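You operate a simulated robot arm through the tools that you are given. There is no shell and no other tool.

You are at the controls of a simulated robot arm. One attempt, no reset.

TASK
Ring up the blue ticket for card and tip the white screen over to the guests.
Fine: drink, size, topping, TOTAL, CARD; the cash drawer stays shut.

The check looks at the end state, three seconds after you hand in, the way a careful person would. Anything else that was tipped, shoved, dropped, spilled or broken makes it a failure.

THE ROBOT
A 7-joint arm with a two-finger parallel gripper, fixed in place. Base frame: the origin is at the foot of the arm, x ahead of it, y to its left, z up. Units: mm, rad, N and s.
With the tool pointing down near the work surface it reaches from about 340 to 740 mm from the base axis. Its first joint turns from -2.496 to 2.496 rad. Payload 3 kg.
The tool frame sits at the grasp point between the pads (the TCP): z along the fingers, y along the line on which they close. The tips reach 30 mm beyond it. Largest opening 94 mm; finger width 28, thickness 10; the body of the gripper, 50 by 96 mm, starts 55 mm behind the TCP.
Orientation is told as [roll, pitch, yaw] about the base's x, y, z axes, in that order, counted from this pose: with the fingers straight down and closing along the base's y, the tool's x points along the base's -x, its y along +y and its z along -z.

THE INTERFACE
- The arm moves only by the tool jog_arm. Its argument "targets" is a list of rows, each an object of numbers (a shift or turn left out is 0, a gripper value left out holds the last): "tx", "ty", "tz": the shift along the base's x, y, z in cm; "wx", "wy", "wz": the turn, a rotation vector about the base's x, y, z in rad; "jaw": the opening, from 0 (shut) to 1 (fully open). In form: [{"tx": .., "ty": .., "tz": .., "wx": .., "wy": .., "wz": .., "jaw": ..}, ...]. A call has 1 to 20 rows; each row is the pose to reach, as a shift and turn from the pose commanded when the call began. Rows are played at 5 a second. More than 50 mm and 0.15 rad between two rows, or a gripper value outside its range, and nothing of the call is played. A pose out of reach is approached as far as the arm can. The call stops where the force on the tool passes 40 N (or 10 N more than at its start, if that is more) or the arm is blocked; 0.2 s more then pass. Each finger travels about 45 mm/s and halts on what it meets, pressing with about 43 N; the grip force reading is that of the motor and also rises with nothing between the fingers. The clock runs only during rows and for 0.2 s after the last one: add rows that repeat a pose to give the fingers time. It gives the time, the measured TCP pose, the force on the tool (base axes), the opening and the grip force at its end, in the units of the frame above (readings bear some noise), with the torque about the TCP (base axes, N m) and any sound that the robot's microphone picked up, and new pictures: "views" is both (left out), scene, wrist or none.
- Cameras (640 x 400 px; columns grow to the right, rows downward): "scene" is fixed at [49.7, 499.7, 1819.2]; the picture's right is [-0.61, -0.80, 0.00], its down [-0.67, 0.51, -0.53] and it looks along [0.42, -0.32, -0.85] (base axes); focal length 232 px, centre (320, 200). "wrist" rides on the gripper at [76, 14, -102] in the tool frame; the picture's right is [-0.18, 0.98, 0.00], its down [-0.75, -0.14, -0.64] and it looks along [-0.63, -0.12, 0.77] (tool axes); focal length 243 px, centre (320, 200).
- move_column(by): slides the trunk up (or, below 0, down) by that many mm; the arm rides with it, the base frame stays. It gives what a move gives, with no picture.
- pixel_to_xyz(camera, pixels): for up to 12 pixels [column, row] of the newest picture of that camera ("zoom" is the newest enlarged one), the place [x, y, z] in the base frame of the surface seen there, good to about 2 mm. No time passes.
- close_up(camera, box): a new picture of the part [left, top, right, bottom] of that camera's present view, enlarged. No time passes.
- job_done(): hands the job in; it is judged then, once.

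Unless the task says otherwise, let go and move clear before handing in.

The tools are called after ">>>" by a JSON object that holds its "fn" and its "kwargs". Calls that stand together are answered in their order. jog_arm: Moves the arm, as the interface text tells. Its arguments: {"type":"object","properties":{"targets":{"type":"array"},"views":{"type":"string","enum":["both","scene","wrist","none"]}},"required":["targets"]} The other tools are called the same way: move_column (by) slides the trunk up or down; pixel_to_xyz (camera, pixels) gives the place of the surface under pixels of a picture; close_up (camera, box) takes an enlarged picture of a part of a camera's view; job_done () hands the job in.

At the start:

```text
t: 0.0
ee_pos: [541.6, 172.2, 1450.0]
tool_rot: [-0.001, 0.001, 0.0]
contact_force: [0.0, 0.4, 0.2]
ft_torque: [-0.02, -0.01, 0.0]
width: 93.9
grip_force: 0.0
trunk travel left (down, up): [-325.0, 65.0]
```

scene: 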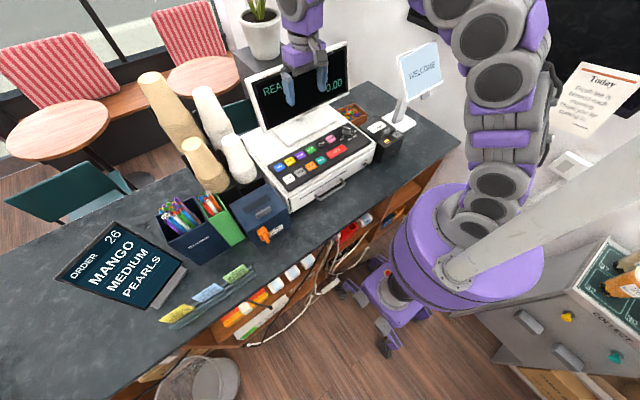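
wrist: 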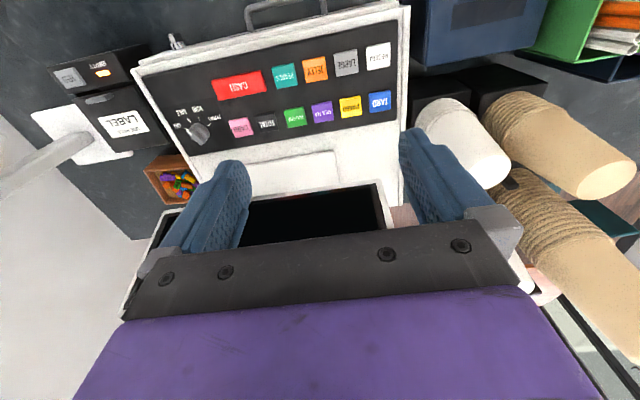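

The scene shows a till with a key panel around (320,155), tickets near (175,315), (207,292), (235,272), and a white customer screen at (420,70). I'll enlarge these to read them.

>>> {"fn": "close_up", "kwargs": {"camera": "scene", "box": [150, 250, 270, 330]}}

>>> {"fn": "close_up", "kwargs": {"camera": "scene", "box": [240, 100, 400, 200]}}

>>> {"fn": "close_up", "kwargs": {"camera": "wrist", "box": [130, 20, 430, 200]}}

>>> {"fn": "close_up", "kwargs": {"camera": "scene", "box": [330, 20, 470, 160]}}

>>> {"fn": "close_up", "kwargs": {"camera": "scene", "box": [540, 50, 640, 200]}}

```text
5.00 times, centred on (210, 290) of scene
```

zoom: 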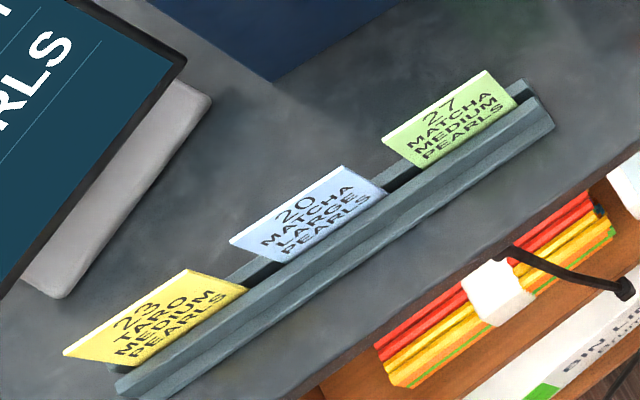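

```text
4.00 times, centred on (320, 150) of scene
```

zoom: 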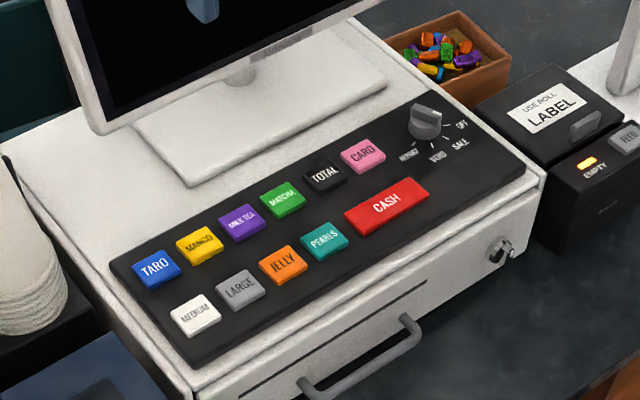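

```text
2.13 times, centred on (280, 110) of wrist
```

zoom: 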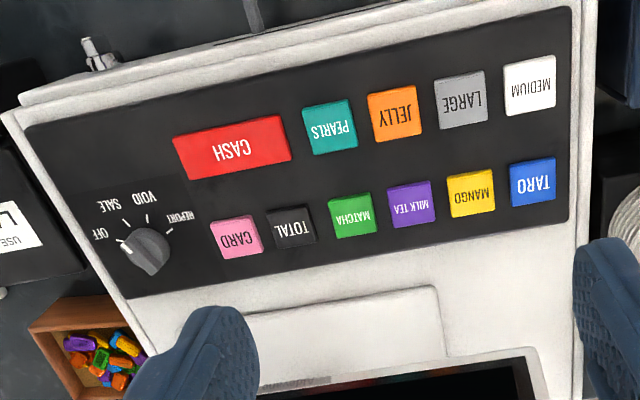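

```text
2.86 times, centred on (400, 90) of scene
```

zoom: 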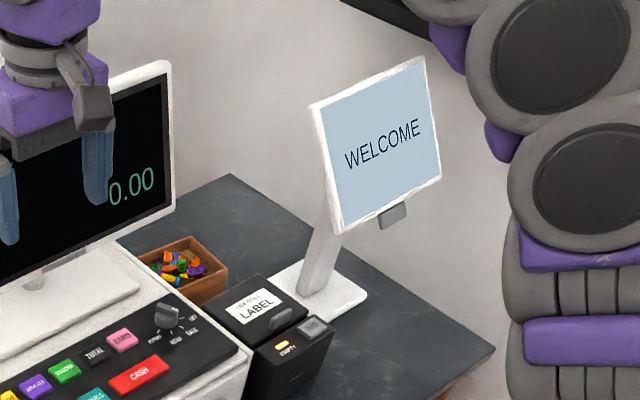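

```text
2.67 times, centred on (590, 125) of scene
```

zoom: 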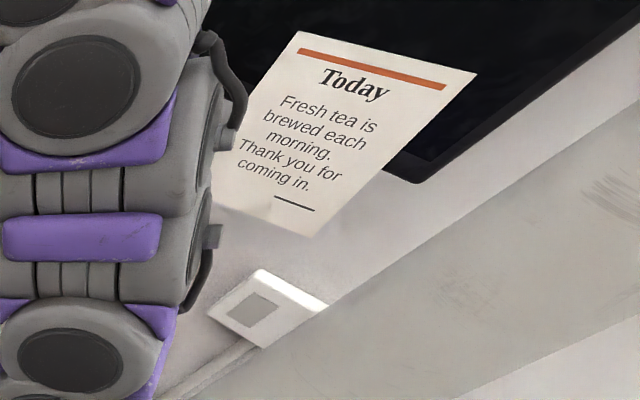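

The blue ticket reads 20 MATCHA LARGE PEARLS. Next I need the mode knob (scene ~(426,120) in the zoom, i.e. about (347,131)), the till display, and the key positions.

>>> {"fn": "close_up", "kwargs": {"camera": "wrist", "box": [165, 95, 245, 155]}}

>>> {"fn": "close_up", "kwargs": {"camera": "scene", "box": [325, 115, 365, 145]}}

>>> {"fn": "close_up", "kwargs": {"camera": "scene", "box": [240, 40, 360, 115]}}

>>> {"fn": "pixel_to_xyz", "kwargs": {"camera": "wrist", "pixels": [[295, 118], [346, 64], [285, 76], [267, 122], [241, 130], [198, 134], [240, 84], [377, 102], [378, 57], [320, 140], [180, 150], [270, 180]]}}

>>> {"fn": "pixel_to_xyz", "kwargs": {"camera": "scene", "pixels": [[423, 70], [400, 58], [434, 43], [440, 80], [407, 98], [404, 115], [398, 122], [428, 95], [380, 140], [347, 131], [330, 30], [352, 45]]}}

```text
6.67 times, centred on (205, 125) of wrist
```

zoom: 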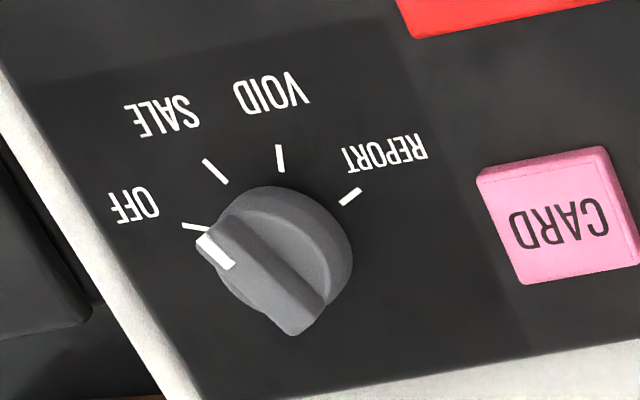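

```text
13.33 times, centred on (345, 130) of scene
```

zoom: 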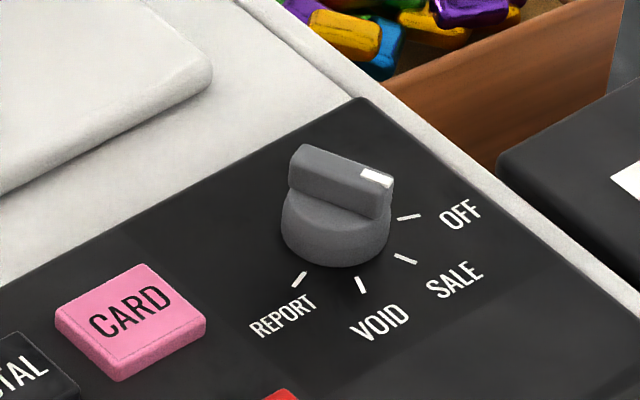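

```text
5.33 times, centred on (300, 78) of scene
```

zoom: 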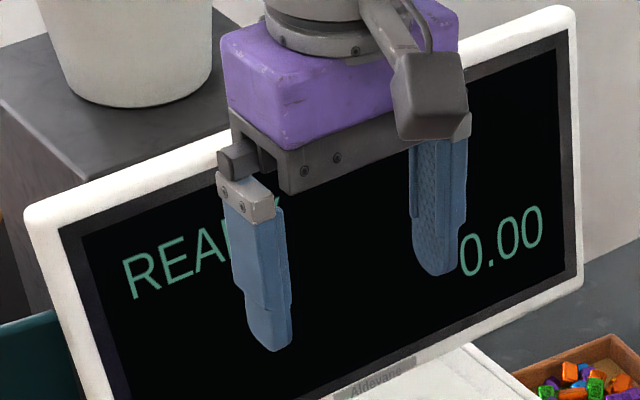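

```text
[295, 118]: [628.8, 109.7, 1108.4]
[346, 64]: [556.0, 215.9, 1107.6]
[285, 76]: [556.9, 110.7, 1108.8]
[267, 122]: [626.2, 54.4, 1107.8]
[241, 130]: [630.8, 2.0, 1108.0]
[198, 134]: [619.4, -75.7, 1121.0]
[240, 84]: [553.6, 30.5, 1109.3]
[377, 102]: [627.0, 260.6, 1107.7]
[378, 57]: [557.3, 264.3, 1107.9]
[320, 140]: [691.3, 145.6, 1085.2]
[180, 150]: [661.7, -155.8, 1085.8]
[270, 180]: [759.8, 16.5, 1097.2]
```

```text
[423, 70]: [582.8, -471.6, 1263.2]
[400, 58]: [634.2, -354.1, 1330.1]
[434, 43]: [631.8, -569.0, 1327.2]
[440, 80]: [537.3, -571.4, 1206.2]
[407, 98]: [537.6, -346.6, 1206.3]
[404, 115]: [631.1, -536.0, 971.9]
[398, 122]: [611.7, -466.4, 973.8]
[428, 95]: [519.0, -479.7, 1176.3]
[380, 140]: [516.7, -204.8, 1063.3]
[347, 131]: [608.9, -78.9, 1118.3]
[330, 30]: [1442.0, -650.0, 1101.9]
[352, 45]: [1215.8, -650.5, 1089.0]
```

The knob's white mark seems to sit near OFF even though the display says READY. I'll measure the ticks and the pointer.

>>> {"fn": "close_up", "kwargs": {"camera": "wrist", "box": [165, 95, 245, 155]}}

>>> {"fn": "pixel_to_xyz", "kwargs": {"camera": "zoom", "pixels": [[195, 226], [215, 171], [280, 158], [350, 197], [217, 251], [205, 238], [232, 266], [300, 320], [265, 285], [290, 335], [270, 186], [352, 250]]}}

```text
6.67 times, centred on (205, 125) of wrist
```

zoom: 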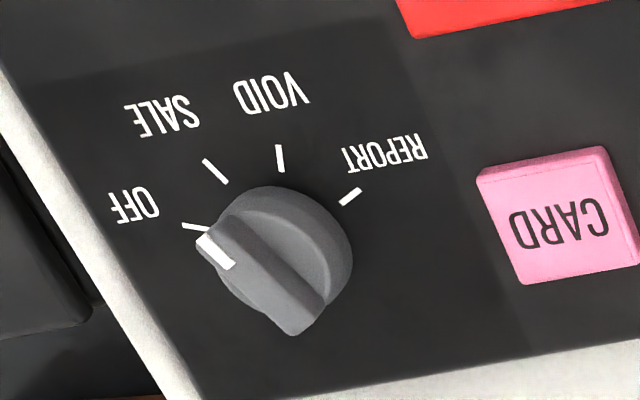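

```text
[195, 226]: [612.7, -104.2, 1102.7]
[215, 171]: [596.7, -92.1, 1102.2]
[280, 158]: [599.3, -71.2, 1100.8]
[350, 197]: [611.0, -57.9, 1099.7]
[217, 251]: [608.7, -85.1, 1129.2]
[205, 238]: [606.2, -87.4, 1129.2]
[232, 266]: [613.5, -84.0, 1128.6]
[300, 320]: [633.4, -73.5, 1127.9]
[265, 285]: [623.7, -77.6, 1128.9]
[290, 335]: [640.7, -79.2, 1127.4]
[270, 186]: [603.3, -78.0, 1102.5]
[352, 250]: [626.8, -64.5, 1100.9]
```

Projecting onto the panel, the knob's mark points at about 27° and the SALE tick is at about 29°, so it's on SALE and I'll leave it alone. Now I'll measure the monitor, which could get in the way, and the remaining keys, then lower the trunk part of the way.

>>> {"fn": "pixel_to_xyz", "kwargs": {"camera": "scene", "pixels": [[248, 80], [262, 128], [346, 45], [350, 88], [305, 112], [300, 60], [290, 125], [345, 105], [230, 150], [212, 90], [265, 30], [352, 112]]}}

>>> {"fn": "close_up", "kwargs": {"camera": "wrist", "box": [205, 30, 405, 155]}}

>>> {"fn": "pixel_to_xyz", "kwargs": {"camera": "zoom", "pixels": [[290, 280], [195, 300], [115, 318], [260, 127], [355, 112], [460, 96], [110, 165], [254, 262], [326, 297], [427, 72], [492, 118], [90, 340]]}}

>>> {"fn": "move_column", "kwargs": {"by": -150}}

```text
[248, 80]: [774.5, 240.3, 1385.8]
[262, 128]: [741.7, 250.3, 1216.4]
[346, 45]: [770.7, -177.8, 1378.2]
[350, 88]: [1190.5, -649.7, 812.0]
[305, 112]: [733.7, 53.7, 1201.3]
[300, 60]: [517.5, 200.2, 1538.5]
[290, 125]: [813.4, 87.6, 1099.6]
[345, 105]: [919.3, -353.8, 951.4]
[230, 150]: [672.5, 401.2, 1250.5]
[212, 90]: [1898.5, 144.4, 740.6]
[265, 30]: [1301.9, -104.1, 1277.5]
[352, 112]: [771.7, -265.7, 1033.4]
```

```text
3.20 times, centred on (305, 92) of wrist
```

zoom: 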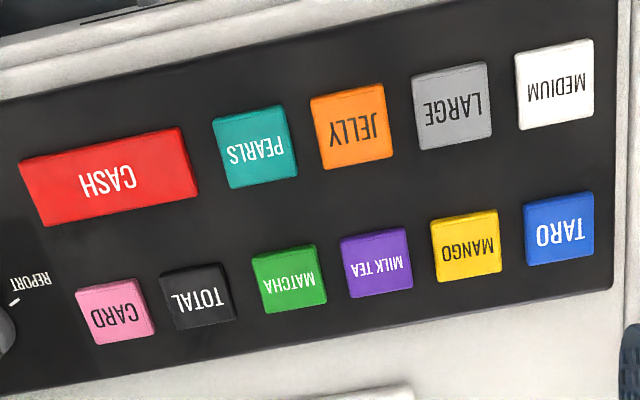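

```text
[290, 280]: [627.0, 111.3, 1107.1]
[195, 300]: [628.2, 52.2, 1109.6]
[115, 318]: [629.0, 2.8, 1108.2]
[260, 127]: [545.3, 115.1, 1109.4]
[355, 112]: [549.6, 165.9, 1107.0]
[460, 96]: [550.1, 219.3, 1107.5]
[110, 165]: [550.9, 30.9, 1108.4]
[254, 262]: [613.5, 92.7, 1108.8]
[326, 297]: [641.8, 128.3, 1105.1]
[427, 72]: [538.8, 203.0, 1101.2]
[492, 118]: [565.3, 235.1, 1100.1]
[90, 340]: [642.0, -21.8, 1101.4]
```

```text
t: 1.8
ee_pos: [541.7, 171.4, 1301.7]
tool_rot: [0.0, -0.001, 0.002]
contact_force: [0.6, 0.5, 0.5]
ft_torque: [0.02, 0.02, -0.01]
width: 93.8
grip_force: 0.0
trunk travel left (down, up): [-175.0, 215.0]
```

The trunk is down to TCP z≈1300, and the keys are at MATCHA (627,111), LARGE (555,216), PEARLS (556,111), TOTAL (628,53) and CARD (629,3), with tops at z≈1108. I'll close the jaws and hover over MATCHA.

>>> {"fn": "jog_arm", "kwargs": {"targets": [{"jaw": 0}, {"tx": 2, "ty": -1.5, "tz": -2, "jaw": 0}, {"tx": 4.3, "ty": -3, "tz": -4, "jaw": 0}, {"tx": 6.4, "ty": -4.5, "tz": -6, "jaw": 0}, {"tx": 8.5, "ty": -6.1, "tz": -8, "jaw": 0}, {"tx": 8.5, "ty": -6.1, "tz": -11, "jaw": 0}, {"tx": 8.5, "ty": -6.1, "tz": -13, "jaw": 0}, {"tx": 8.5, "ty": -6.1, "tz": -13, "jaw": 0}]}}

```text
t: 3.5
ee_pos: [626.6, 110.4, 1170.9]
tool_rot: [-0.001, 0.0, 0.002]
contact_force: [0.5, 0.4, -0.7]
ft_torque: [0.03, 0.0, -0.02]
width: 0.2
grip_force: 32.8
trunk travel left (down, up): [-175.0, 215.0]
```

scene: 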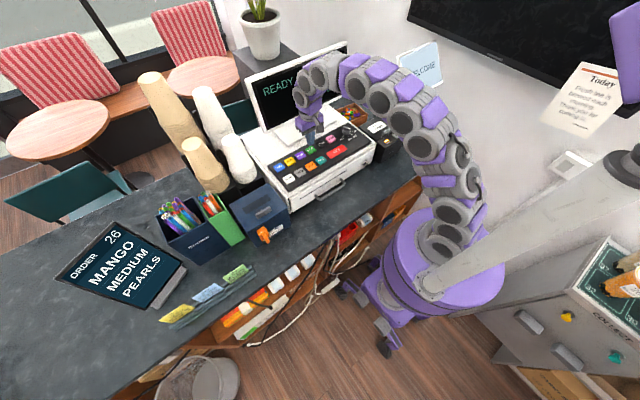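
wrist: 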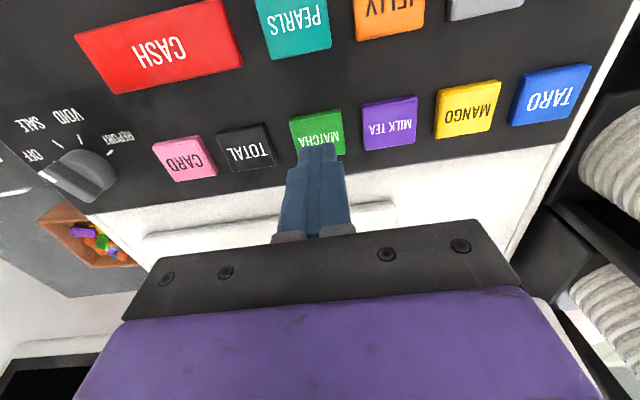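

The closed fingers hang over MATCHA at wrist (318,150), with the tips about 32 mm above it. I'll re-measure the keys and knob from this closer view before pressing.

>>> {"fn": "close_up", "kwargs": {"camera": "wrist", "box": [0, 90, 160, 215]}}

>>> {"fn": "pixel_to_xyz", "kwargs": {"camera": "wrist", "pixels": [[247, 147], [185, 158], [299, 26], [310, 125], [318, 115], [343, 152], [291, 120], [228, 70], [390, 122], [486, 5]]}}

```text
3.20 times, centred on (80, 152) of wrist
```

zoom: 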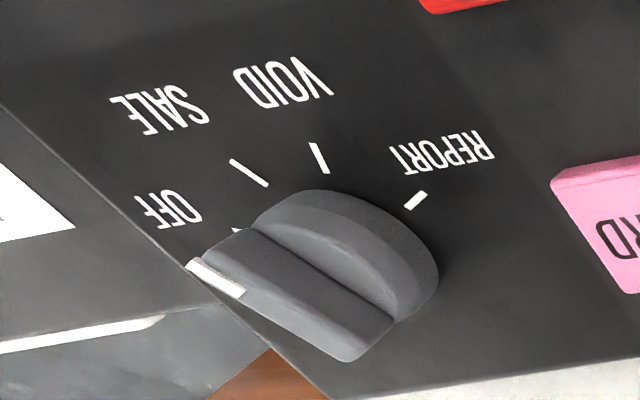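

```text
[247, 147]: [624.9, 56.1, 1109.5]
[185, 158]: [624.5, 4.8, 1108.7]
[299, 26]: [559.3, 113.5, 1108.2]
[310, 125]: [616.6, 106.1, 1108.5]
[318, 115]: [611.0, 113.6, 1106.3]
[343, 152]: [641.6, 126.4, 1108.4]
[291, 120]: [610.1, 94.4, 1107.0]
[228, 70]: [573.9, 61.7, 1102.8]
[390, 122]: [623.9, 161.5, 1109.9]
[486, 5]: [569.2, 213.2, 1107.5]
```

The knob mark is parallel to the SALE tick, confirming the mode, and MATCHA is centred under the fingers. I'll press slowly and watch for the click.

>>> {"fn": "jog_arm", "kwargs": {"targets": [{"tz": -1.5, "jaw": 0}, {"tz": -2.8}, {"tz": -3.2}, {"tz": -3.3}, {"tz": -3.4}, {"tz": -3.5}, {"tz": -3.6}], "views": "both"}}

```text
t: 5.2
ee_pos: [625.9, 110.4, 1135.9]
tool_rot: [0.002, -0.001, -0.001]
contact_force: [0.6, 0.1, 2.0]
ft_torque: [-0.01, 0.0, 0.04]
width: 0.0
grip_force: 33.0
trunk travel left (down, up): [-175.0, 215.0]
heard: click
```

scene: 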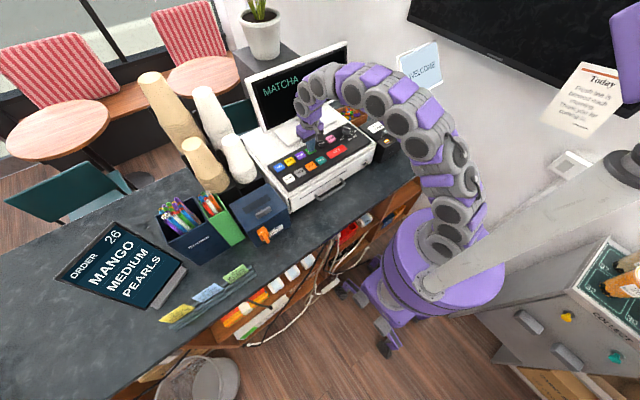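
wrist: 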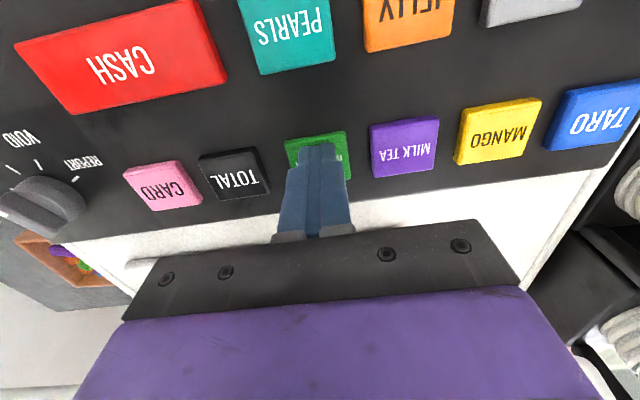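

A click was heard and the display reads MATCHA. I'll lift off and move over LARGE at (556,216).

>>> {"fn": "jog_arm", "kwargs": {"targets": [{"tz": 1.5}, {"tz": 4}, {"tx": -2.5, "ty": 3.5, "tz": 4}, {"tx": -5, "ty": 7, "tz": 4}, {"tx": -7, "ty": 10.5, "tz": 4}, {"tx": -7, "ty": 10.5, "tz": 3}, {"tx": -7, "ty": 10.5, "tz": 3}]}}

```text
t: 6.8
ee_pos: [554.8, 212.8, 1166.1]
tool_rot: [0.001, 0.0, -0.002]
contact_force: [-1.1, -0.4, 0.0]
ft_torque: [-0.01, 0.02, 0.03]
width: 0.2
grip_force: 33.1
trunk travel left (down, up): [-175.0, 215.0]
```

scene: 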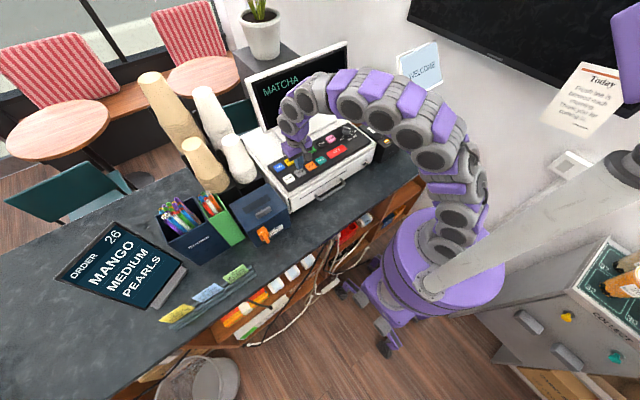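
wrist: 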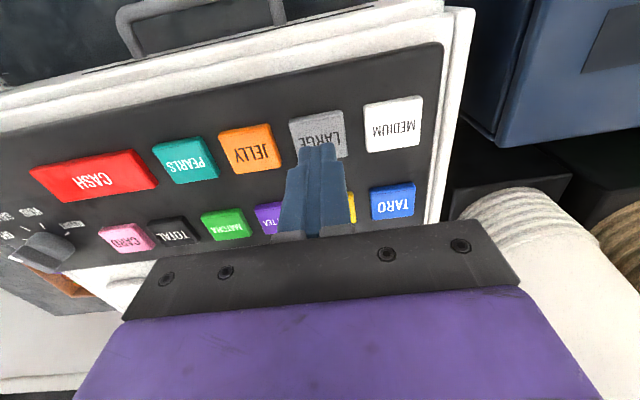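

The fingers hover over LARGE at wrist (318,150). I'll check its edges, and those of PEARLS, for centring.

>>> {"fn": "pixel_to_xyz", "kwargs": {"camera": "wrist", "pixels": [[293, 124], [341, 115], [344, 152], [315, 122], [185, 160], [160, 148], [210, 140], [215, 172], [295, 135]]}}

>>> {"fn": "close_up", "kwargs": {"camera": "wrist", "box": [240, 90, 400, 190]}}

```text
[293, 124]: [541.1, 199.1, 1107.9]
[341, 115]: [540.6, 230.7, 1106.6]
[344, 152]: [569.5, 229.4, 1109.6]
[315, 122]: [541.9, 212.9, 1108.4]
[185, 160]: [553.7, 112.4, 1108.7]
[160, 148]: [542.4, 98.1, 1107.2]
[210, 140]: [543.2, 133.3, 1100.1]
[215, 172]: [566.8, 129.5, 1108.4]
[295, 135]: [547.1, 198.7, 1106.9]
```

```text
4.00 times, centred on (320, 140) of wrist
```

zoom: 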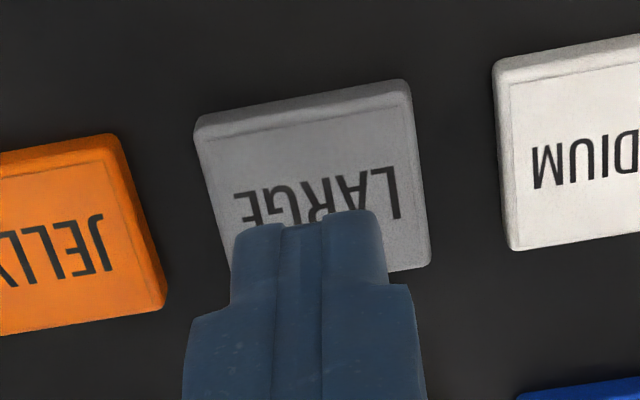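

LARGE's centre is at (555,214.5), directly below the fingers. I'll press it and lift.

>>> {"fn": "jog_arm", "kwargs": {"targets": [{"tz": -1.2}, {"tz": -2.4}, {"tz": -2.7}, {"tz": -2.8}, {"tz": -2.9}, {"tz": -3.0}, {"tz": -3.05}], "views": "scene"}}

```text
t: 8.3
ee_pos: [554.7, 215.0, 1134.2]
tool_rot: [0.001, 0.0, 0.0]
contact_force: [-0.9, 0.9, 2.3]
ft_torque: [0.0, 0.02, 0.03]
width: 0.0
grip_force: 32.9
trunk travel left (down, up): [-175.0, 215.0]
heard: click
```

scene: 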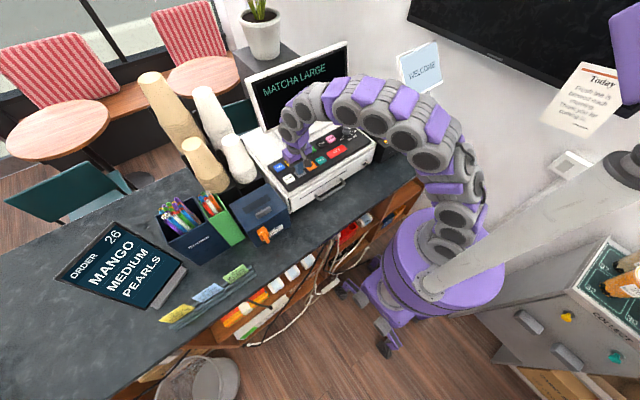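

The display now reads MATCHA LARGE. Next is PEARLS at about (555,113): I'll lift, move across, and press down on it.

>>> {"fn": "jog_arm", "kwargs": {"targets": [{"tz": 1.5}, {"tz": 4}, {"ty": -3.5, "tz": 4}, {"ty": -7, "tz": 4}, {"ty": -10.2, "tz": 4}, {"ty": -10.2, "tz": 3}, {"ty": -10.2, "tz": 3}], "views": "wrist"}}

```text
t: 9.9
ee_pos: [556.6, 113.3, 1165.8]
tool_rot: [0.0, 0.002, 0.0]
contact_force: [-0.3, -0.1, 0.1]
ft_torque: [0.04, -0.03, 0.02]
width: 0.0
grip_force: 33.3
trunk travel left (down, up): [-175.0, 215.0]
```

wrist: 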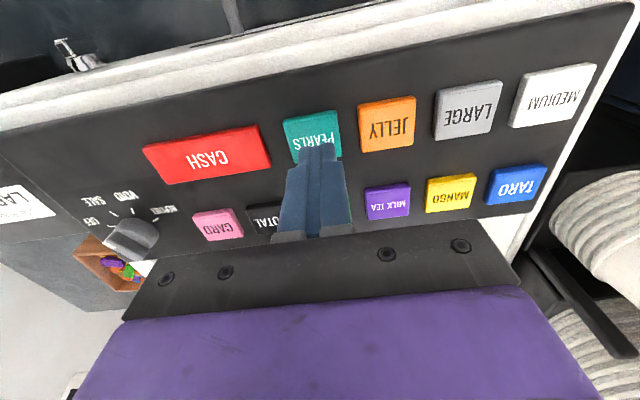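

The tips are over PEARLS at (316,140), well clear of CASH at (205,155), so I'll press.

>>> {"fn": "jog_arm", "kwargs": {"targets": [{"ty": -0.1, "tz": -1.2}, {"ty": -0.1, "tz": -2.4}, {"ty": -0.1, "tz": -2.7}, {"ty": -0.1, "tz": -2.8}, {"ty": -0.1, "tz": -2.9}, {"ty": -0.1, "tz": -3.0}], "views": "scene"}}

```text
t: 11.3
ee_pos: [554.6, 111.9, 1135.8]
tool_rot: [0.001, 0.001, -0.002]
contact_force: [1.4, -0.8, 2.9]
ft_torque: [-0.01, -0.08, 0.01]
width: 0.0
grip_force: 32.5
trunk travel left (down, up): [-175.0, 215.0]
heard: click
```

scene: 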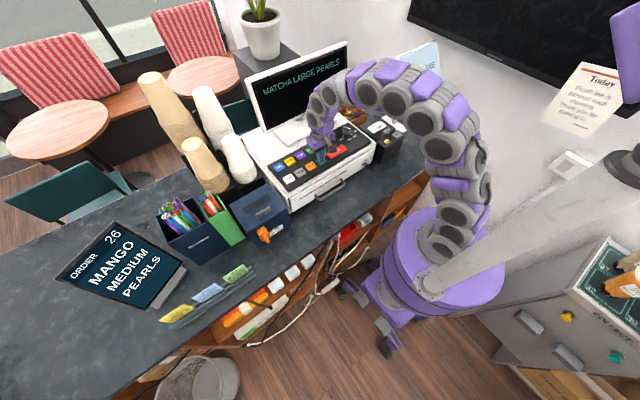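

The display reads MATCHA LARGE PEARLS. Next I'll hover over TOTAL at (627,55).

>>> {"fn": "jog_arm", "kwargs": {"targets": [{"tz": 1.5}, {"tz": 4}, {"tx": 2.5, "ty": -2, "tz": 4}, {"tx": 5, "ty": -4, "tz": 4}, {"tx": 7.0, "ty": -5.8, "tz": 4}, {"tx": 7.0, "ty": -5.8, "tz": 3}, {"tx": 7.0, "ty": -5.8, "tz": 3}], "views": "wrist"}}

```text
t: 12.9
ee_pos: [626.5, 54.1, 1166.5]
tool_rot: [0.001, 0.0, 0.0]
contact_force: [-0.2, 0.2, -1.5]
ft_torque: [0.01, 0.04, 0.01]
width: 0.0
grip_force: 32.7
trunk travel left (down, up): [-175.0, 215.0]
```

wrist: 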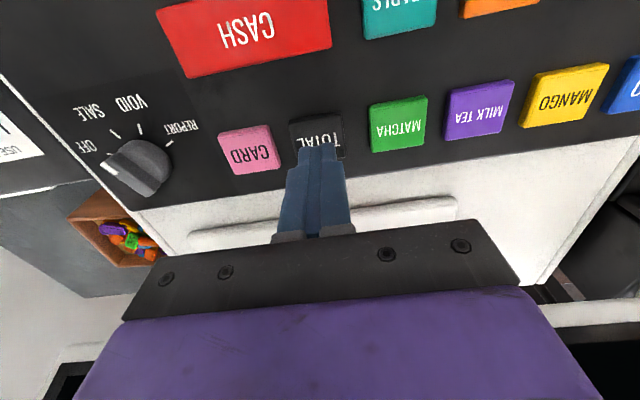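

The tips are over TOTAL at (318,145), so I'll press.

>>> {"fn": "jog_arm", "kwargs": {"targets": [{"tz": -1.2}, {"tz": -2.4}, {"tz": -2.7}, {"tz": -2.8}, {"tz": -2.9}, {"tz": -3.0}], "views": "scene"}}

```text
t: 14.3
ee_pos: [625.3, 54.2, 1135.9]
tool_rot: [0.001, -0.001, 0.0]
contact_force: [-0.8, 0.9, 1.7]
ft_torque: [0.06, 0.01, -0.04]
width: 0.0
grip_force: 32.8
trunk travel left (down, up): [-175.0, 215.0]
heard: click
```

scene: 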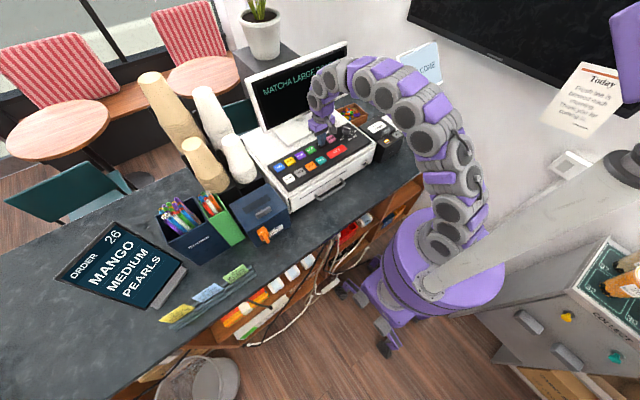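

A click was heard, but the arm hides the price side of the display. I'll lift toward CARD and look again.

>>> {"fn": "jog_arm", "kwargs": {"targets": [{"tz": 1.5}, {"tz": 4}, {"ty": -2.5, "tz": 4}, {"ty": -5.2, "tz": 4}, {"ty": -5.2, "tz": 3}, {"ty": -5.2, "tz": 3}], "views": "both"}}

>>> {"fn": "close_up", "kwargs": {"camera": "scene", "box": [240, 40, 360, 115]}}

```text
t: 15.8
ee_pos: [623.6, 2.4, 1164.4]
tool_rot: [-0.001, -0.001, 0.0]
contact_force: [0.2, -0.6, 0.4]
ft_torque: [-0.01, -0.02, 0.02]
width: 0.0
grip_force: 32.8
trunk travel left (down, up): [-175.0, 215.0]
```

scene: 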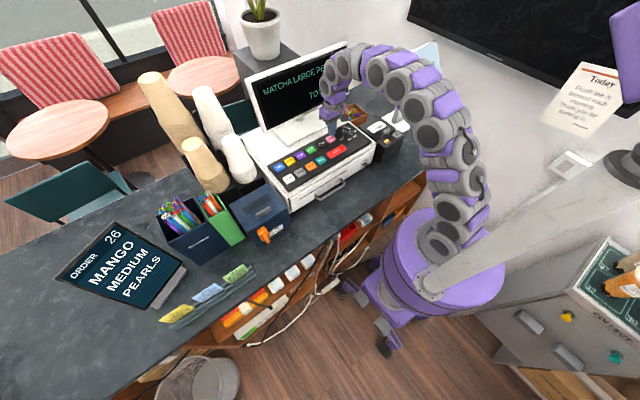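
wrist: 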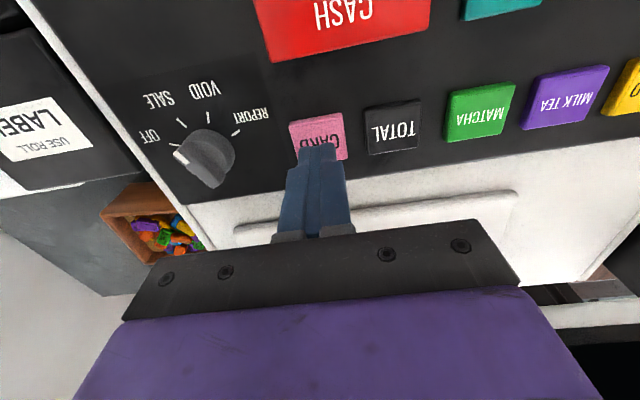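

```text
5.33 times, centred on (300, 78) of scene
```

zoom: 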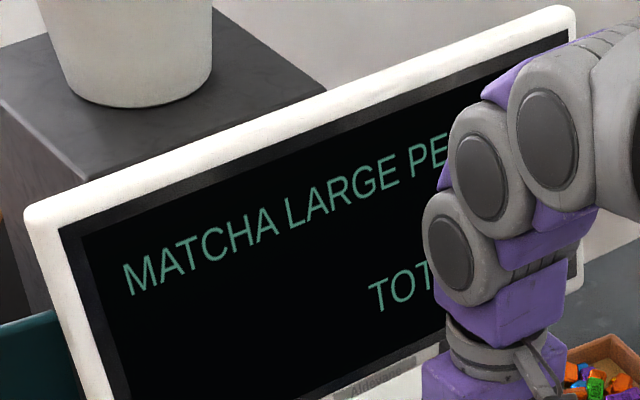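

The display shows MATCHA LARGE PE…, TOT…, and the tips are over CARD at (317,145). I'll press CARD.

>>> {"fn": "jog_arm", "kwargs": {"targets": [{"tz": -1.2}, {"tz": -2.4}, {"tz": -2.7}, {"tz": -2.8}, {"tz": -2.9}, {"tz": -3.0}], "views": "none"}}

>>> {"fn": "jog_arm", "kwargs": {"targets": [{"tz": 1.5}, {"tz": 4}, {"tz": 8}, {"tz": 12}, {"tx": -4, "tz": 14}, {"tx": -8, "tz": 16}, {"tx": -12, "tz": 18}], "views": "both"}}

```text
t: 17.1
ee_pos: [624.8, 2.0, 1135.6]
tool_rot: [0.0, -0.001, -0.004]
contact_force: [-0.3, 0.1, 1.5]
ft_torque: [0.02, 0.0, 0.0]
width: 0.1
grip_force: 32.7
trunk travel left (down, up): [-175.0, 215.0]
heard: click
```

```text
t: 18.8
ee_pos: [502.4, 0.4, 1317.0]
tool_rot: [-0.001, -0.005, -0.002]
contact_force: [-0.3, -0.2, 0.5]
ft_torque: [0.0, -0.02, -0.01]
width: 0.1
grip_force: 33.2
trunk travel left (down, up): [-175.0, 215.0]
```

scene: 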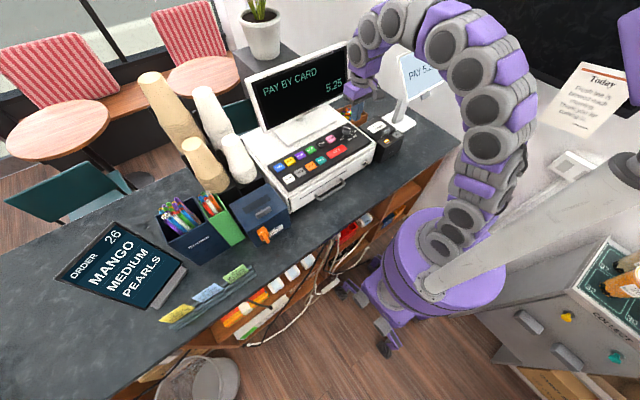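
wrist: 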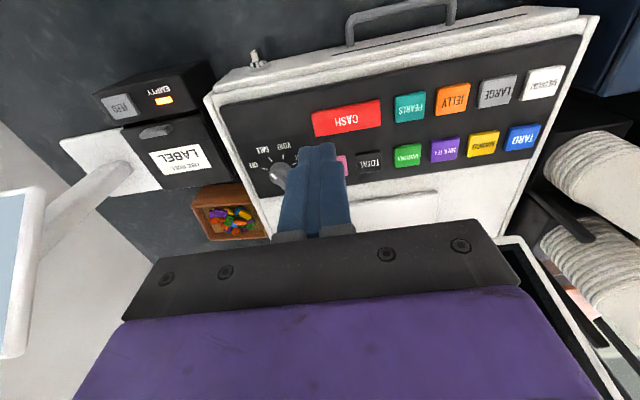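

The till shows PAY BY CARD 5.25, the guest screen shows PAY 5.25, and the drawer is shut. I'll move the wrist camera in front of the white screen to study its hinge and tab, staying on the robot side (x<420).

>>> {"fn": "jog_arm", "kwargs": {"targets": [{"tx": -2, "ty": -4}, {"tx": -4, "ty": -8}, {"tx": -6, "ty": -12}, {"tx": -8, "ty": -16}, {"tx": -10, "ty": -20}, {"tx": -12, "ty": -24}, {"tx": -13, "ty": -28}, {"tx": -14, "ty": -32}, {"tx": -15, "ty": -36}, {"tx": -15, "ty": -38}]}}

```text
t: 20.9
ee_pos: [355.8, -383.1, 1313.0]
tool_rot: [0.003, -0.001, 0.0]
contact_force: [-0.2, 0.9, 0.0]
ft_torque: [-0.04, -0.02, 0.01]
width: 0.2
grip_force: 33.3
trunk travel left (down, up): [-175.0, 215.0]
```

scene: 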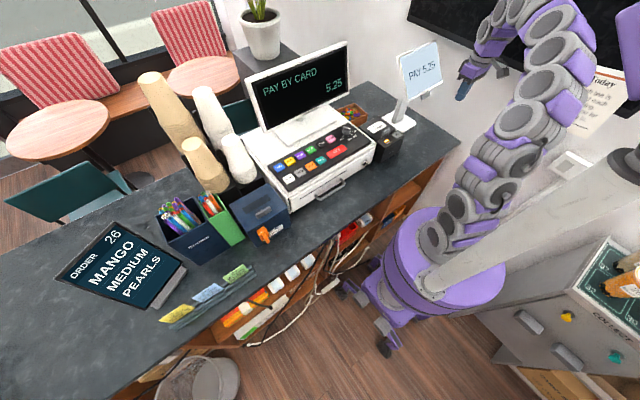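
wrist: 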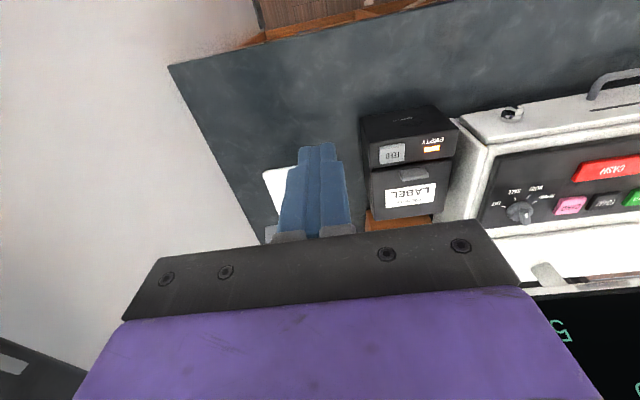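

The wrist camera's view of the screen is blocked by the gripper body, but the scene view now shows it unobstructed at (418,70). I'll zoom in there and measure the pole, hinge and tab.

>>> {"fn": "close_up", "kwargs": {"camera": "scene", "box": [370, 35, 450, 135]}}

>>> {"fn": "pixel_to_xyz", "kwargs": {"camera": "scene", "pixels": [[397, 57], [436, 42], [441, 81], [407, 98], [425, 96], [430, 92], [427, 94], [404, 102], [399, 105], [401, 95], [400, 75], [397, 115]]}}

```text
4.00 times, centred on (410, 85) of scene
```

zoom: 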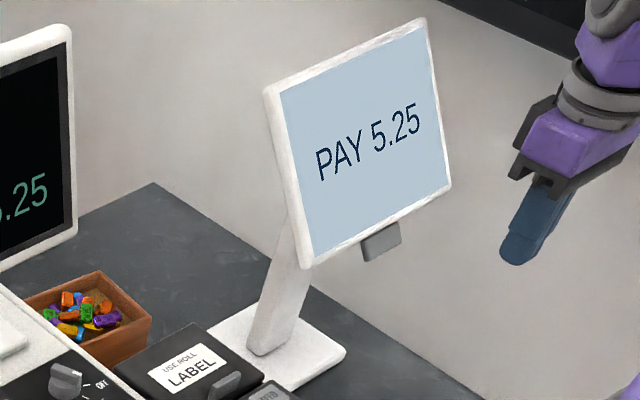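

```text
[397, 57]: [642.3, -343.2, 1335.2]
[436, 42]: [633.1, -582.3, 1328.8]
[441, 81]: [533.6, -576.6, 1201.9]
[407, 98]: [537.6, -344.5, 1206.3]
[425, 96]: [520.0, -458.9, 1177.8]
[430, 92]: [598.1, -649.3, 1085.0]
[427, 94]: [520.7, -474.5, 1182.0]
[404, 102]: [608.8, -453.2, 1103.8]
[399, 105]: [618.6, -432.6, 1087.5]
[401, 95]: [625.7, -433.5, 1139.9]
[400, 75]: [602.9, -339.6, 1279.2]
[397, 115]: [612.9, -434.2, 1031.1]
```

The screen spans y −343 to −582, with its lower edge at about (535, z 1204). The grey tab is at (520,−463,1178), and it hinges behind on a pole at x≈610. I'll turn the tool to point +x so the fingers can lift the tab from below, starting with half the turn at a safe distance.

>>> {"fn": "jog_arm", "kwargs": {"targets": [{"tx": 0.5, "ty": -0.6, "wy": -0.12}, {"tx": 1.0, "ty": -1.2, "wy": -0.24}, {"tx": 1.5, "ty": -1.8, "wy": -0.36}, {"tx": 2, "ty": -2.4, "wy": -0.48}, {"tx": 2.5, "ty": -3, "wy": -0.6}, {"tx": 3, "ty": -3.6, "wy": -0.72}, {"tx": 3.5, "ty": -4.2, "wy": -0.84}, {"tx": 3.5, "ty": -4.2, "wy": -0.84}]}}

```text
t: 22.8
ee_pos: [389.6, -423.5, 1315.4]
tool_rot: [0.001, -0.841, 0.0]
contact_force: [-0.4, -0.4, 0.0]
ft_torque: [-0.01, 0.01, 0.02]
width: 0.0
grip_force: 33.2
trunk travel left (down, up): [-175.0, 215.0]
```

scene: 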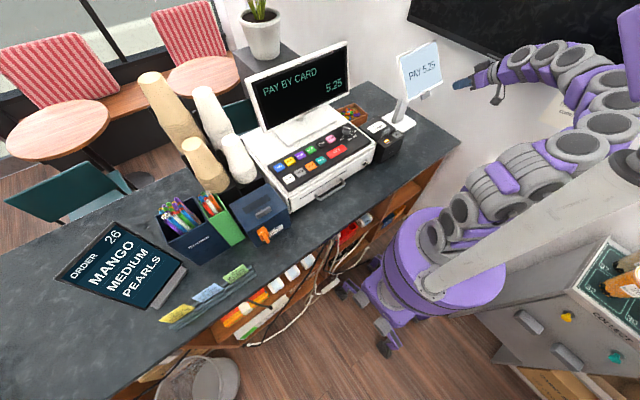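
wrist: 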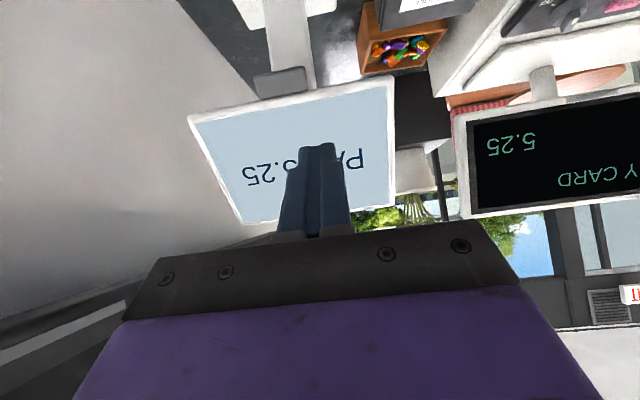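

Halfway turned with no contact, and the wrist camera sees the tab at (282,82) on the screen's lower edge. I'll measure the tab, and check how far the arm is from the wall.

>>> {"fn": "pixel_to_xyz", "kwargs": {"camera": "wrist", "pixels": [[255, 78], [305, 68], [258, 97], [308, 90], [282, 82], [190, 118], [391, 80], [245, 222], [280, 55], [310, 40]]}}

>>> {"fn": "pixel_to_xyz", "kwargs": {"camera": "scene", "pixels": [[520, 62], [550, 58], [580, 60], [610, 50], [540, 90], [600, 100], [630, 90]]}}

>>> {"fn": "close_up", "kwargs": {"camera": "wrist", "box": [180, 0, 420, 150]}}

>>> {"fn": "close_up", "kwargs": {"camera": "scene", "box": [440, 0, 640, 125]}}

```text
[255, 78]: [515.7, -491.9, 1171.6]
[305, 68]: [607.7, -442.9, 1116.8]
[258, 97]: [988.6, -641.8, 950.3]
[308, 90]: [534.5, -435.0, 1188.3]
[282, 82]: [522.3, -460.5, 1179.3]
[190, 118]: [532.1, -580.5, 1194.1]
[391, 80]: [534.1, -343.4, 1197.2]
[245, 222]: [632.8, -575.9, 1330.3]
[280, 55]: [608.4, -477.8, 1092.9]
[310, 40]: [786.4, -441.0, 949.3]
```

```text
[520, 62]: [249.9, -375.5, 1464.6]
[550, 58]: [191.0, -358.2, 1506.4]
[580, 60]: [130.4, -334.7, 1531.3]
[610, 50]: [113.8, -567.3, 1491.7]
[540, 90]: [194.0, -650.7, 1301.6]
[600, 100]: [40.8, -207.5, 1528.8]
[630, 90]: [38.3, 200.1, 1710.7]
```

```text
2.67 times, centred on (300, 75) of wrist
```

zoom: 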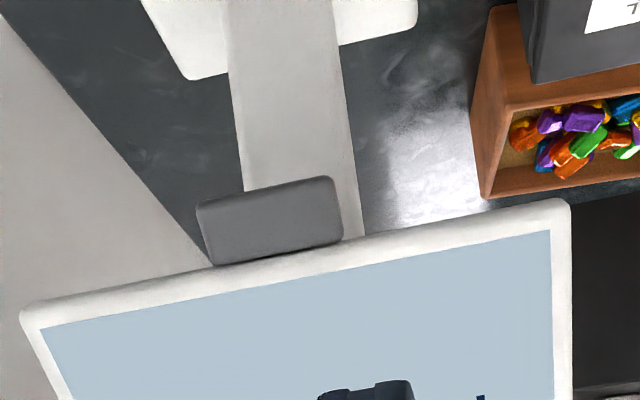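

```text
3.20 times, centred on (540, 62) of scene
```

zoom: 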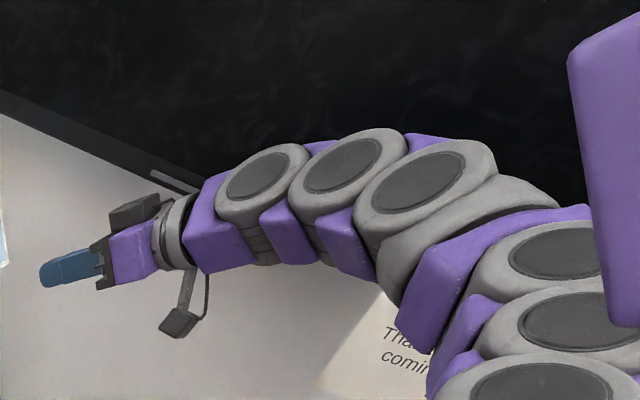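

The tab spans y −435 to −492 with its lower lip near (513, z 1168). There's a dark wall TV near the arm, so I'll check its extents.

>>> {"fn": "pixel_to_xyz", "kwargs": {"camera": "scene", "pixels": [[412, 10], [440, 20], [470, 38], [495, 50], [480, 15], [440, 5], [560, 20], [600, 20], [565, 35], [530, 20]]}}

```text
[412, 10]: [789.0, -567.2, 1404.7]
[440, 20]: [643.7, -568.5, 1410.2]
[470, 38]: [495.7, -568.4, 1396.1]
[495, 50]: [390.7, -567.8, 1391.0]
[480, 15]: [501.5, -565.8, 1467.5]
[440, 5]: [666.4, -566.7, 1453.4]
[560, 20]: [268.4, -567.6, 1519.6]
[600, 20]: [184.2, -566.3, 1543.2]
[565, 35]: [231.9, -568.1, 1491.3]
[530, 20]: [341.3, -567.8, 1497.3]
```

The TV face is at y≈−567 with its lower edge at z≈1385, so I'll yaw the tool slightly to keep the wrist away from it. I'll finish levelling the tool and drop to a spot below and in front of the tab.

>>> {"fn": "jog_arm", "kwargs": {"targets": [{"tx": 0.5, "ty": -0.2, "tz": -2.5, "wx": -0.018, "wy": -0.103, "wz": -0.048}, {"tx": 1.0, "ty": -0.4, "tz": -5, "wx": -0.037, "wy": -0.206, "wz": -0.095}, {"tx": 1.5, "ty": -0.6, "tz": -7.5, "wx": -0.055, "wy": -0.309, "wz": -0.143}, {"tx": 2, "ty": -0.8, "tz": -10, "wx": -0.073, "wy": -0.412, "wz": -0.191}, {"tx": 2.5, "ty": -1.0, "tz": -12.5, "wx": -0.091, "wy": -0.516, "wz": -0.239}, {"tx": 3, "ty": -1.1, "tz": -15, "wx": -0.11, "wy": -0.619, "wz": -0.286}, {"tx": 3.5, "ty": -1.2, "tz": -17.5, "wx": -0.128, "wy": -0.722, "wz": -0.334}, {"tx": 3.5, "ty": -1.2, "tz": -17.5, "wx": -0.128, "wy": -0.722, "wz": -0.334}]}}

```text
t: 24.6
ee_pos: [418.0, -512.4, 1153.5]
tool_rot: [1.425, -1.567, -1.763]
contact_force: [0.4, -0.1, 0.2]
ft_torque: [-0.01, 0.0, -0.04]
width: 0.0
grip_force: 32.9
out of reach, approached as far as the arm can: row 5, 6, 7, 8
trunk travel left (down, up): [-175.0, 215.0]
```

scene: 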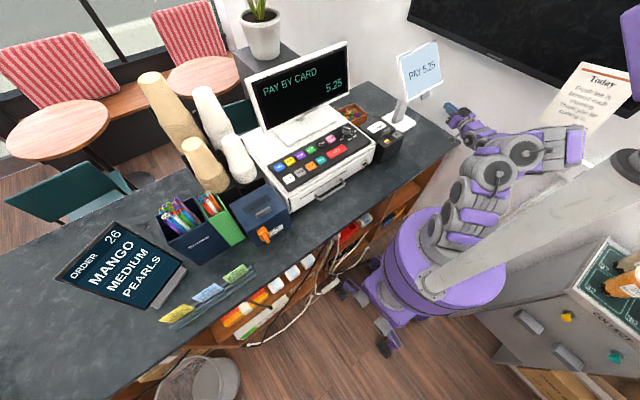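
wrist: 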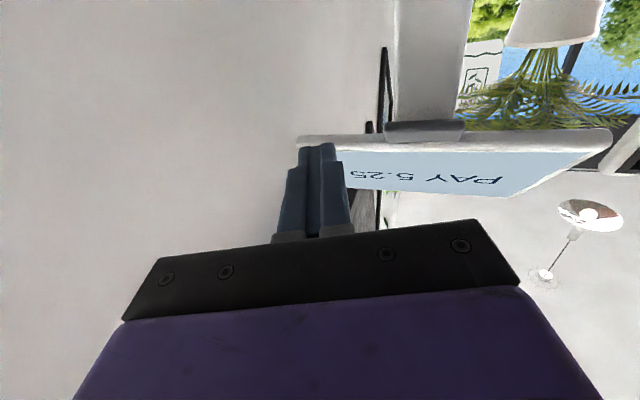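

Rows 5–8 were out of reach and the arm ended at (418,−512,1153), off to the −y side but free of contact. I'll check where the elbow is relative to the wall before moving anything.

>>> {"fn": "close_up", "kwargs": {"camera": "scene", "box": [400, 60, 640, 260]}}

>>> {"fn": "pixel_to_xyz", "kwargs": {"camera": "scene", "pixels": [[575, 145], [583, 130], [583, 160], [525, 152], [494, 172], [470, 130], [455, 115], [495, 150], [440, 235], [465, 200], [550, 120]]}}

```text
2.00 times, centred on (520, 160) of scene
```

zoom: 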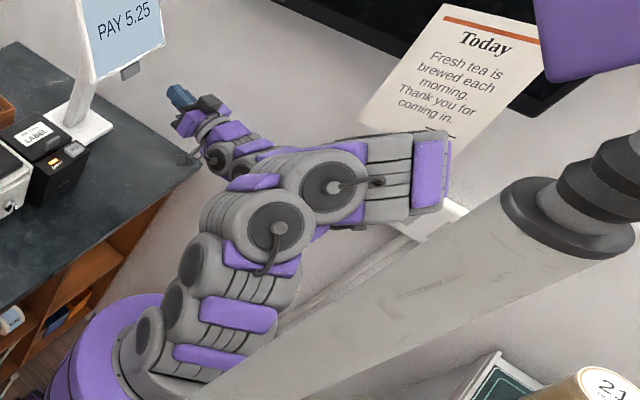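

```text
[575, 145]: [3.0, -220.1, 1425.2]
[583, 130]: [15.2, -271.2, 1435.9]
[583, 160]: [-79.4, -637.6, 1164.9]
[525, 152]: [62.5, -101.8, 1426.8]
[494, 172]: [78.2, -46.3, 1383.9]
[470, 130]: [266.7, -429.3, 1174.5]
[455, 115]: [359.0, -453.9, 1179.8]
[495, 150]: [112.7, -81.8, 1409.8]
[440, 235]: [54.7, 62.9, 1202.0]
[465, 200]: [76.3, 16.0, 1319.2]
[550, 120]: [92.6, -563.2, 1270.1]
```

The elbow is clear of the wall and nothing touched. The trunk looks too high for a level tool this low, so I'll raise the hand to z≈1317 in the same orientation, where it may be in reach, then drop the trunk instead.

>>> {"fn": "jog_arm", "kwargs": {"targets": [{"tz": 2.5}, {"tz": 5}, {"tz": 7.5}, {"tz": 10}, {"tz": 12.5}, {"tz": 15}, {"tz": 17.5}, {"tz": 17.5}, {"tz": 17.5}]}}

```text
t: 26.6
ee_pos: [419.9, -513.5, 1330.2]
tool_rot: [0.849, -1.57, -1.197]
contact_force: [-0.5, -0.7, -0.4]
ft_torque: [0.01, 0.01, 0.01]
width: 0.1
grip_force: 33.5
trunk travel left (down, up): [-175.0, 215.0]
```

scene: 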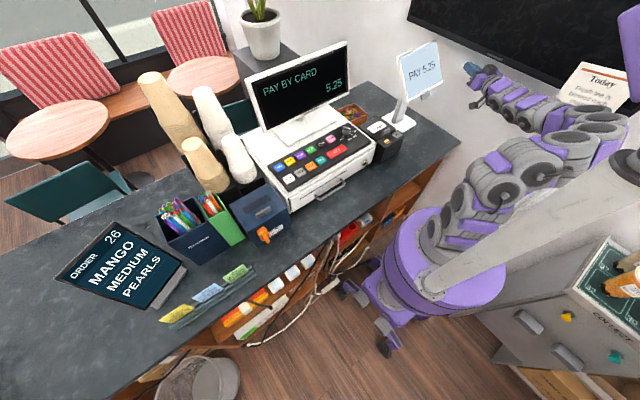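
wrist: 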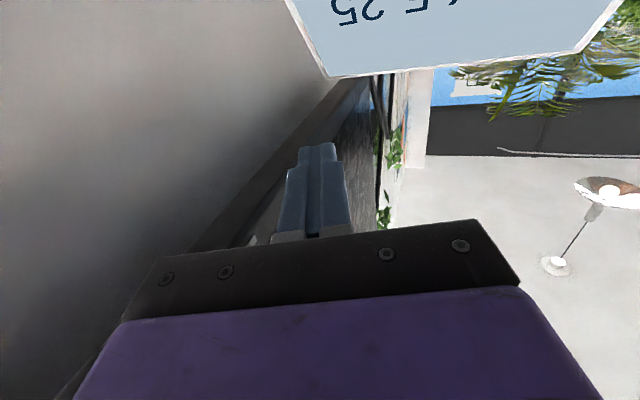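

The horizontal pose is reachable up here at (420,−513,1330). I'll shift away from the wall to y≈−430 and then lower the trunk.

>>> {"fn": "jog_arm", "kwargs": {"targets": [{"ty": 2.5}, {"ty": 5}, {"ty": 7.5, "tx": -0.5}, {"ty": 8.5, "tx": -0.5}, {"ty": 8.5, "tx": -0.5}]}}

```text
t: 27.8
ee_pos: [414.5, -426.6, 1328.9]
tool_rot: [-0.228, -1.566, -0.123]
contact_force: [0.3, -0.2, 0.6]
ft_torque: [0.01, 0.01, -0.01]
width: 0.0
grip_force: 32.9
out of reach, approached as far as the arm can: row 3
trunk travel left (down, up): [-175.0, 215.0]
```

scene: 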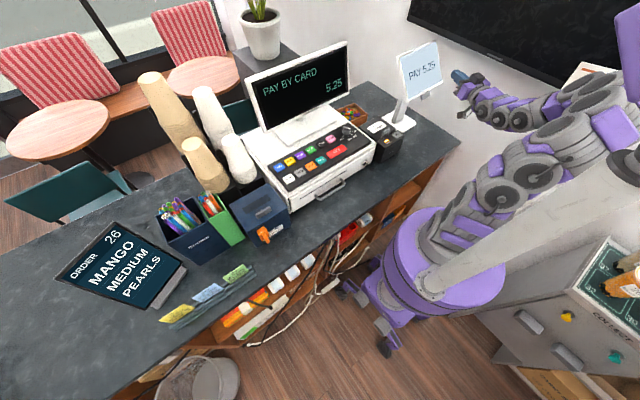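
wrist: 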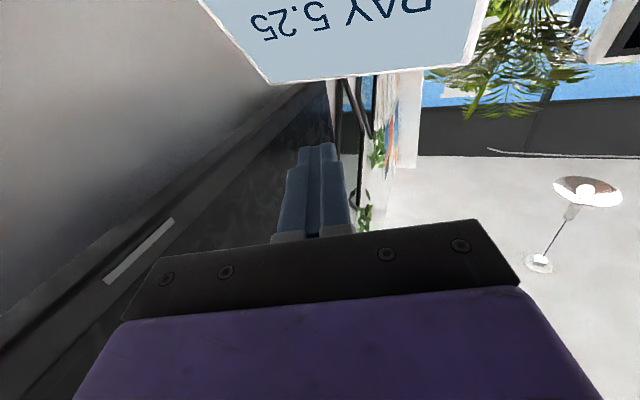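

Now at (414,−427,1329), level. Before dropping the trunk I'll check the elbow's distance to the wall.

>>> {"fn": "pixel_to_xyz", "kwargs": {"camera": "scene", "pixels": [[615, 125], [600, 90], [620, 80], [580, 135], [540, 155], [500, 105], [570, 165], [560, 110], [520, 180]]}}

>>> {"fn": "close_up", "kwargs": {"camera": "scene", "box": [420, 50, 640, 250]}}

```text
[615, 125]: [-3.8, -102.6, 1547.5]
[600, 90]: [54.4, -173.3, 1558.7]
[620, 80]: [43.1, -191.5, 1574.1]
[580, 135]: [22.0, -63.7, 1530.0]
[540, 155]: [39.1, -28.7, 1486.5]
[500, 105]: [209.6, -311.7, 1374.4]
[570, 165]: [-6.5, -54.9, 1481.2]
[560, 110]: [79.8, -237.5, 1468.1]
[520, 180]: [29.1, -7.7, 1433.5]
```

```text
2.00 times, centred on (530, 150) of scene
```

zoom: 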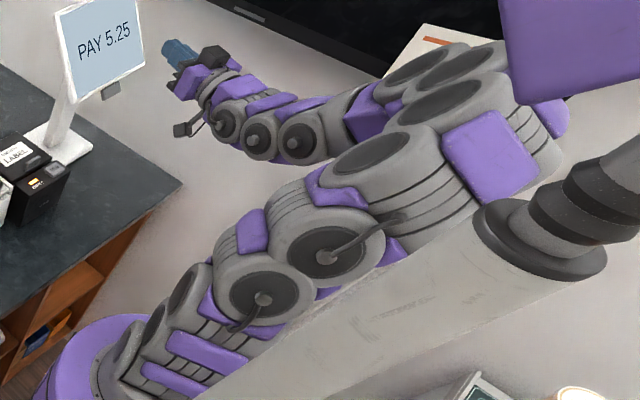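

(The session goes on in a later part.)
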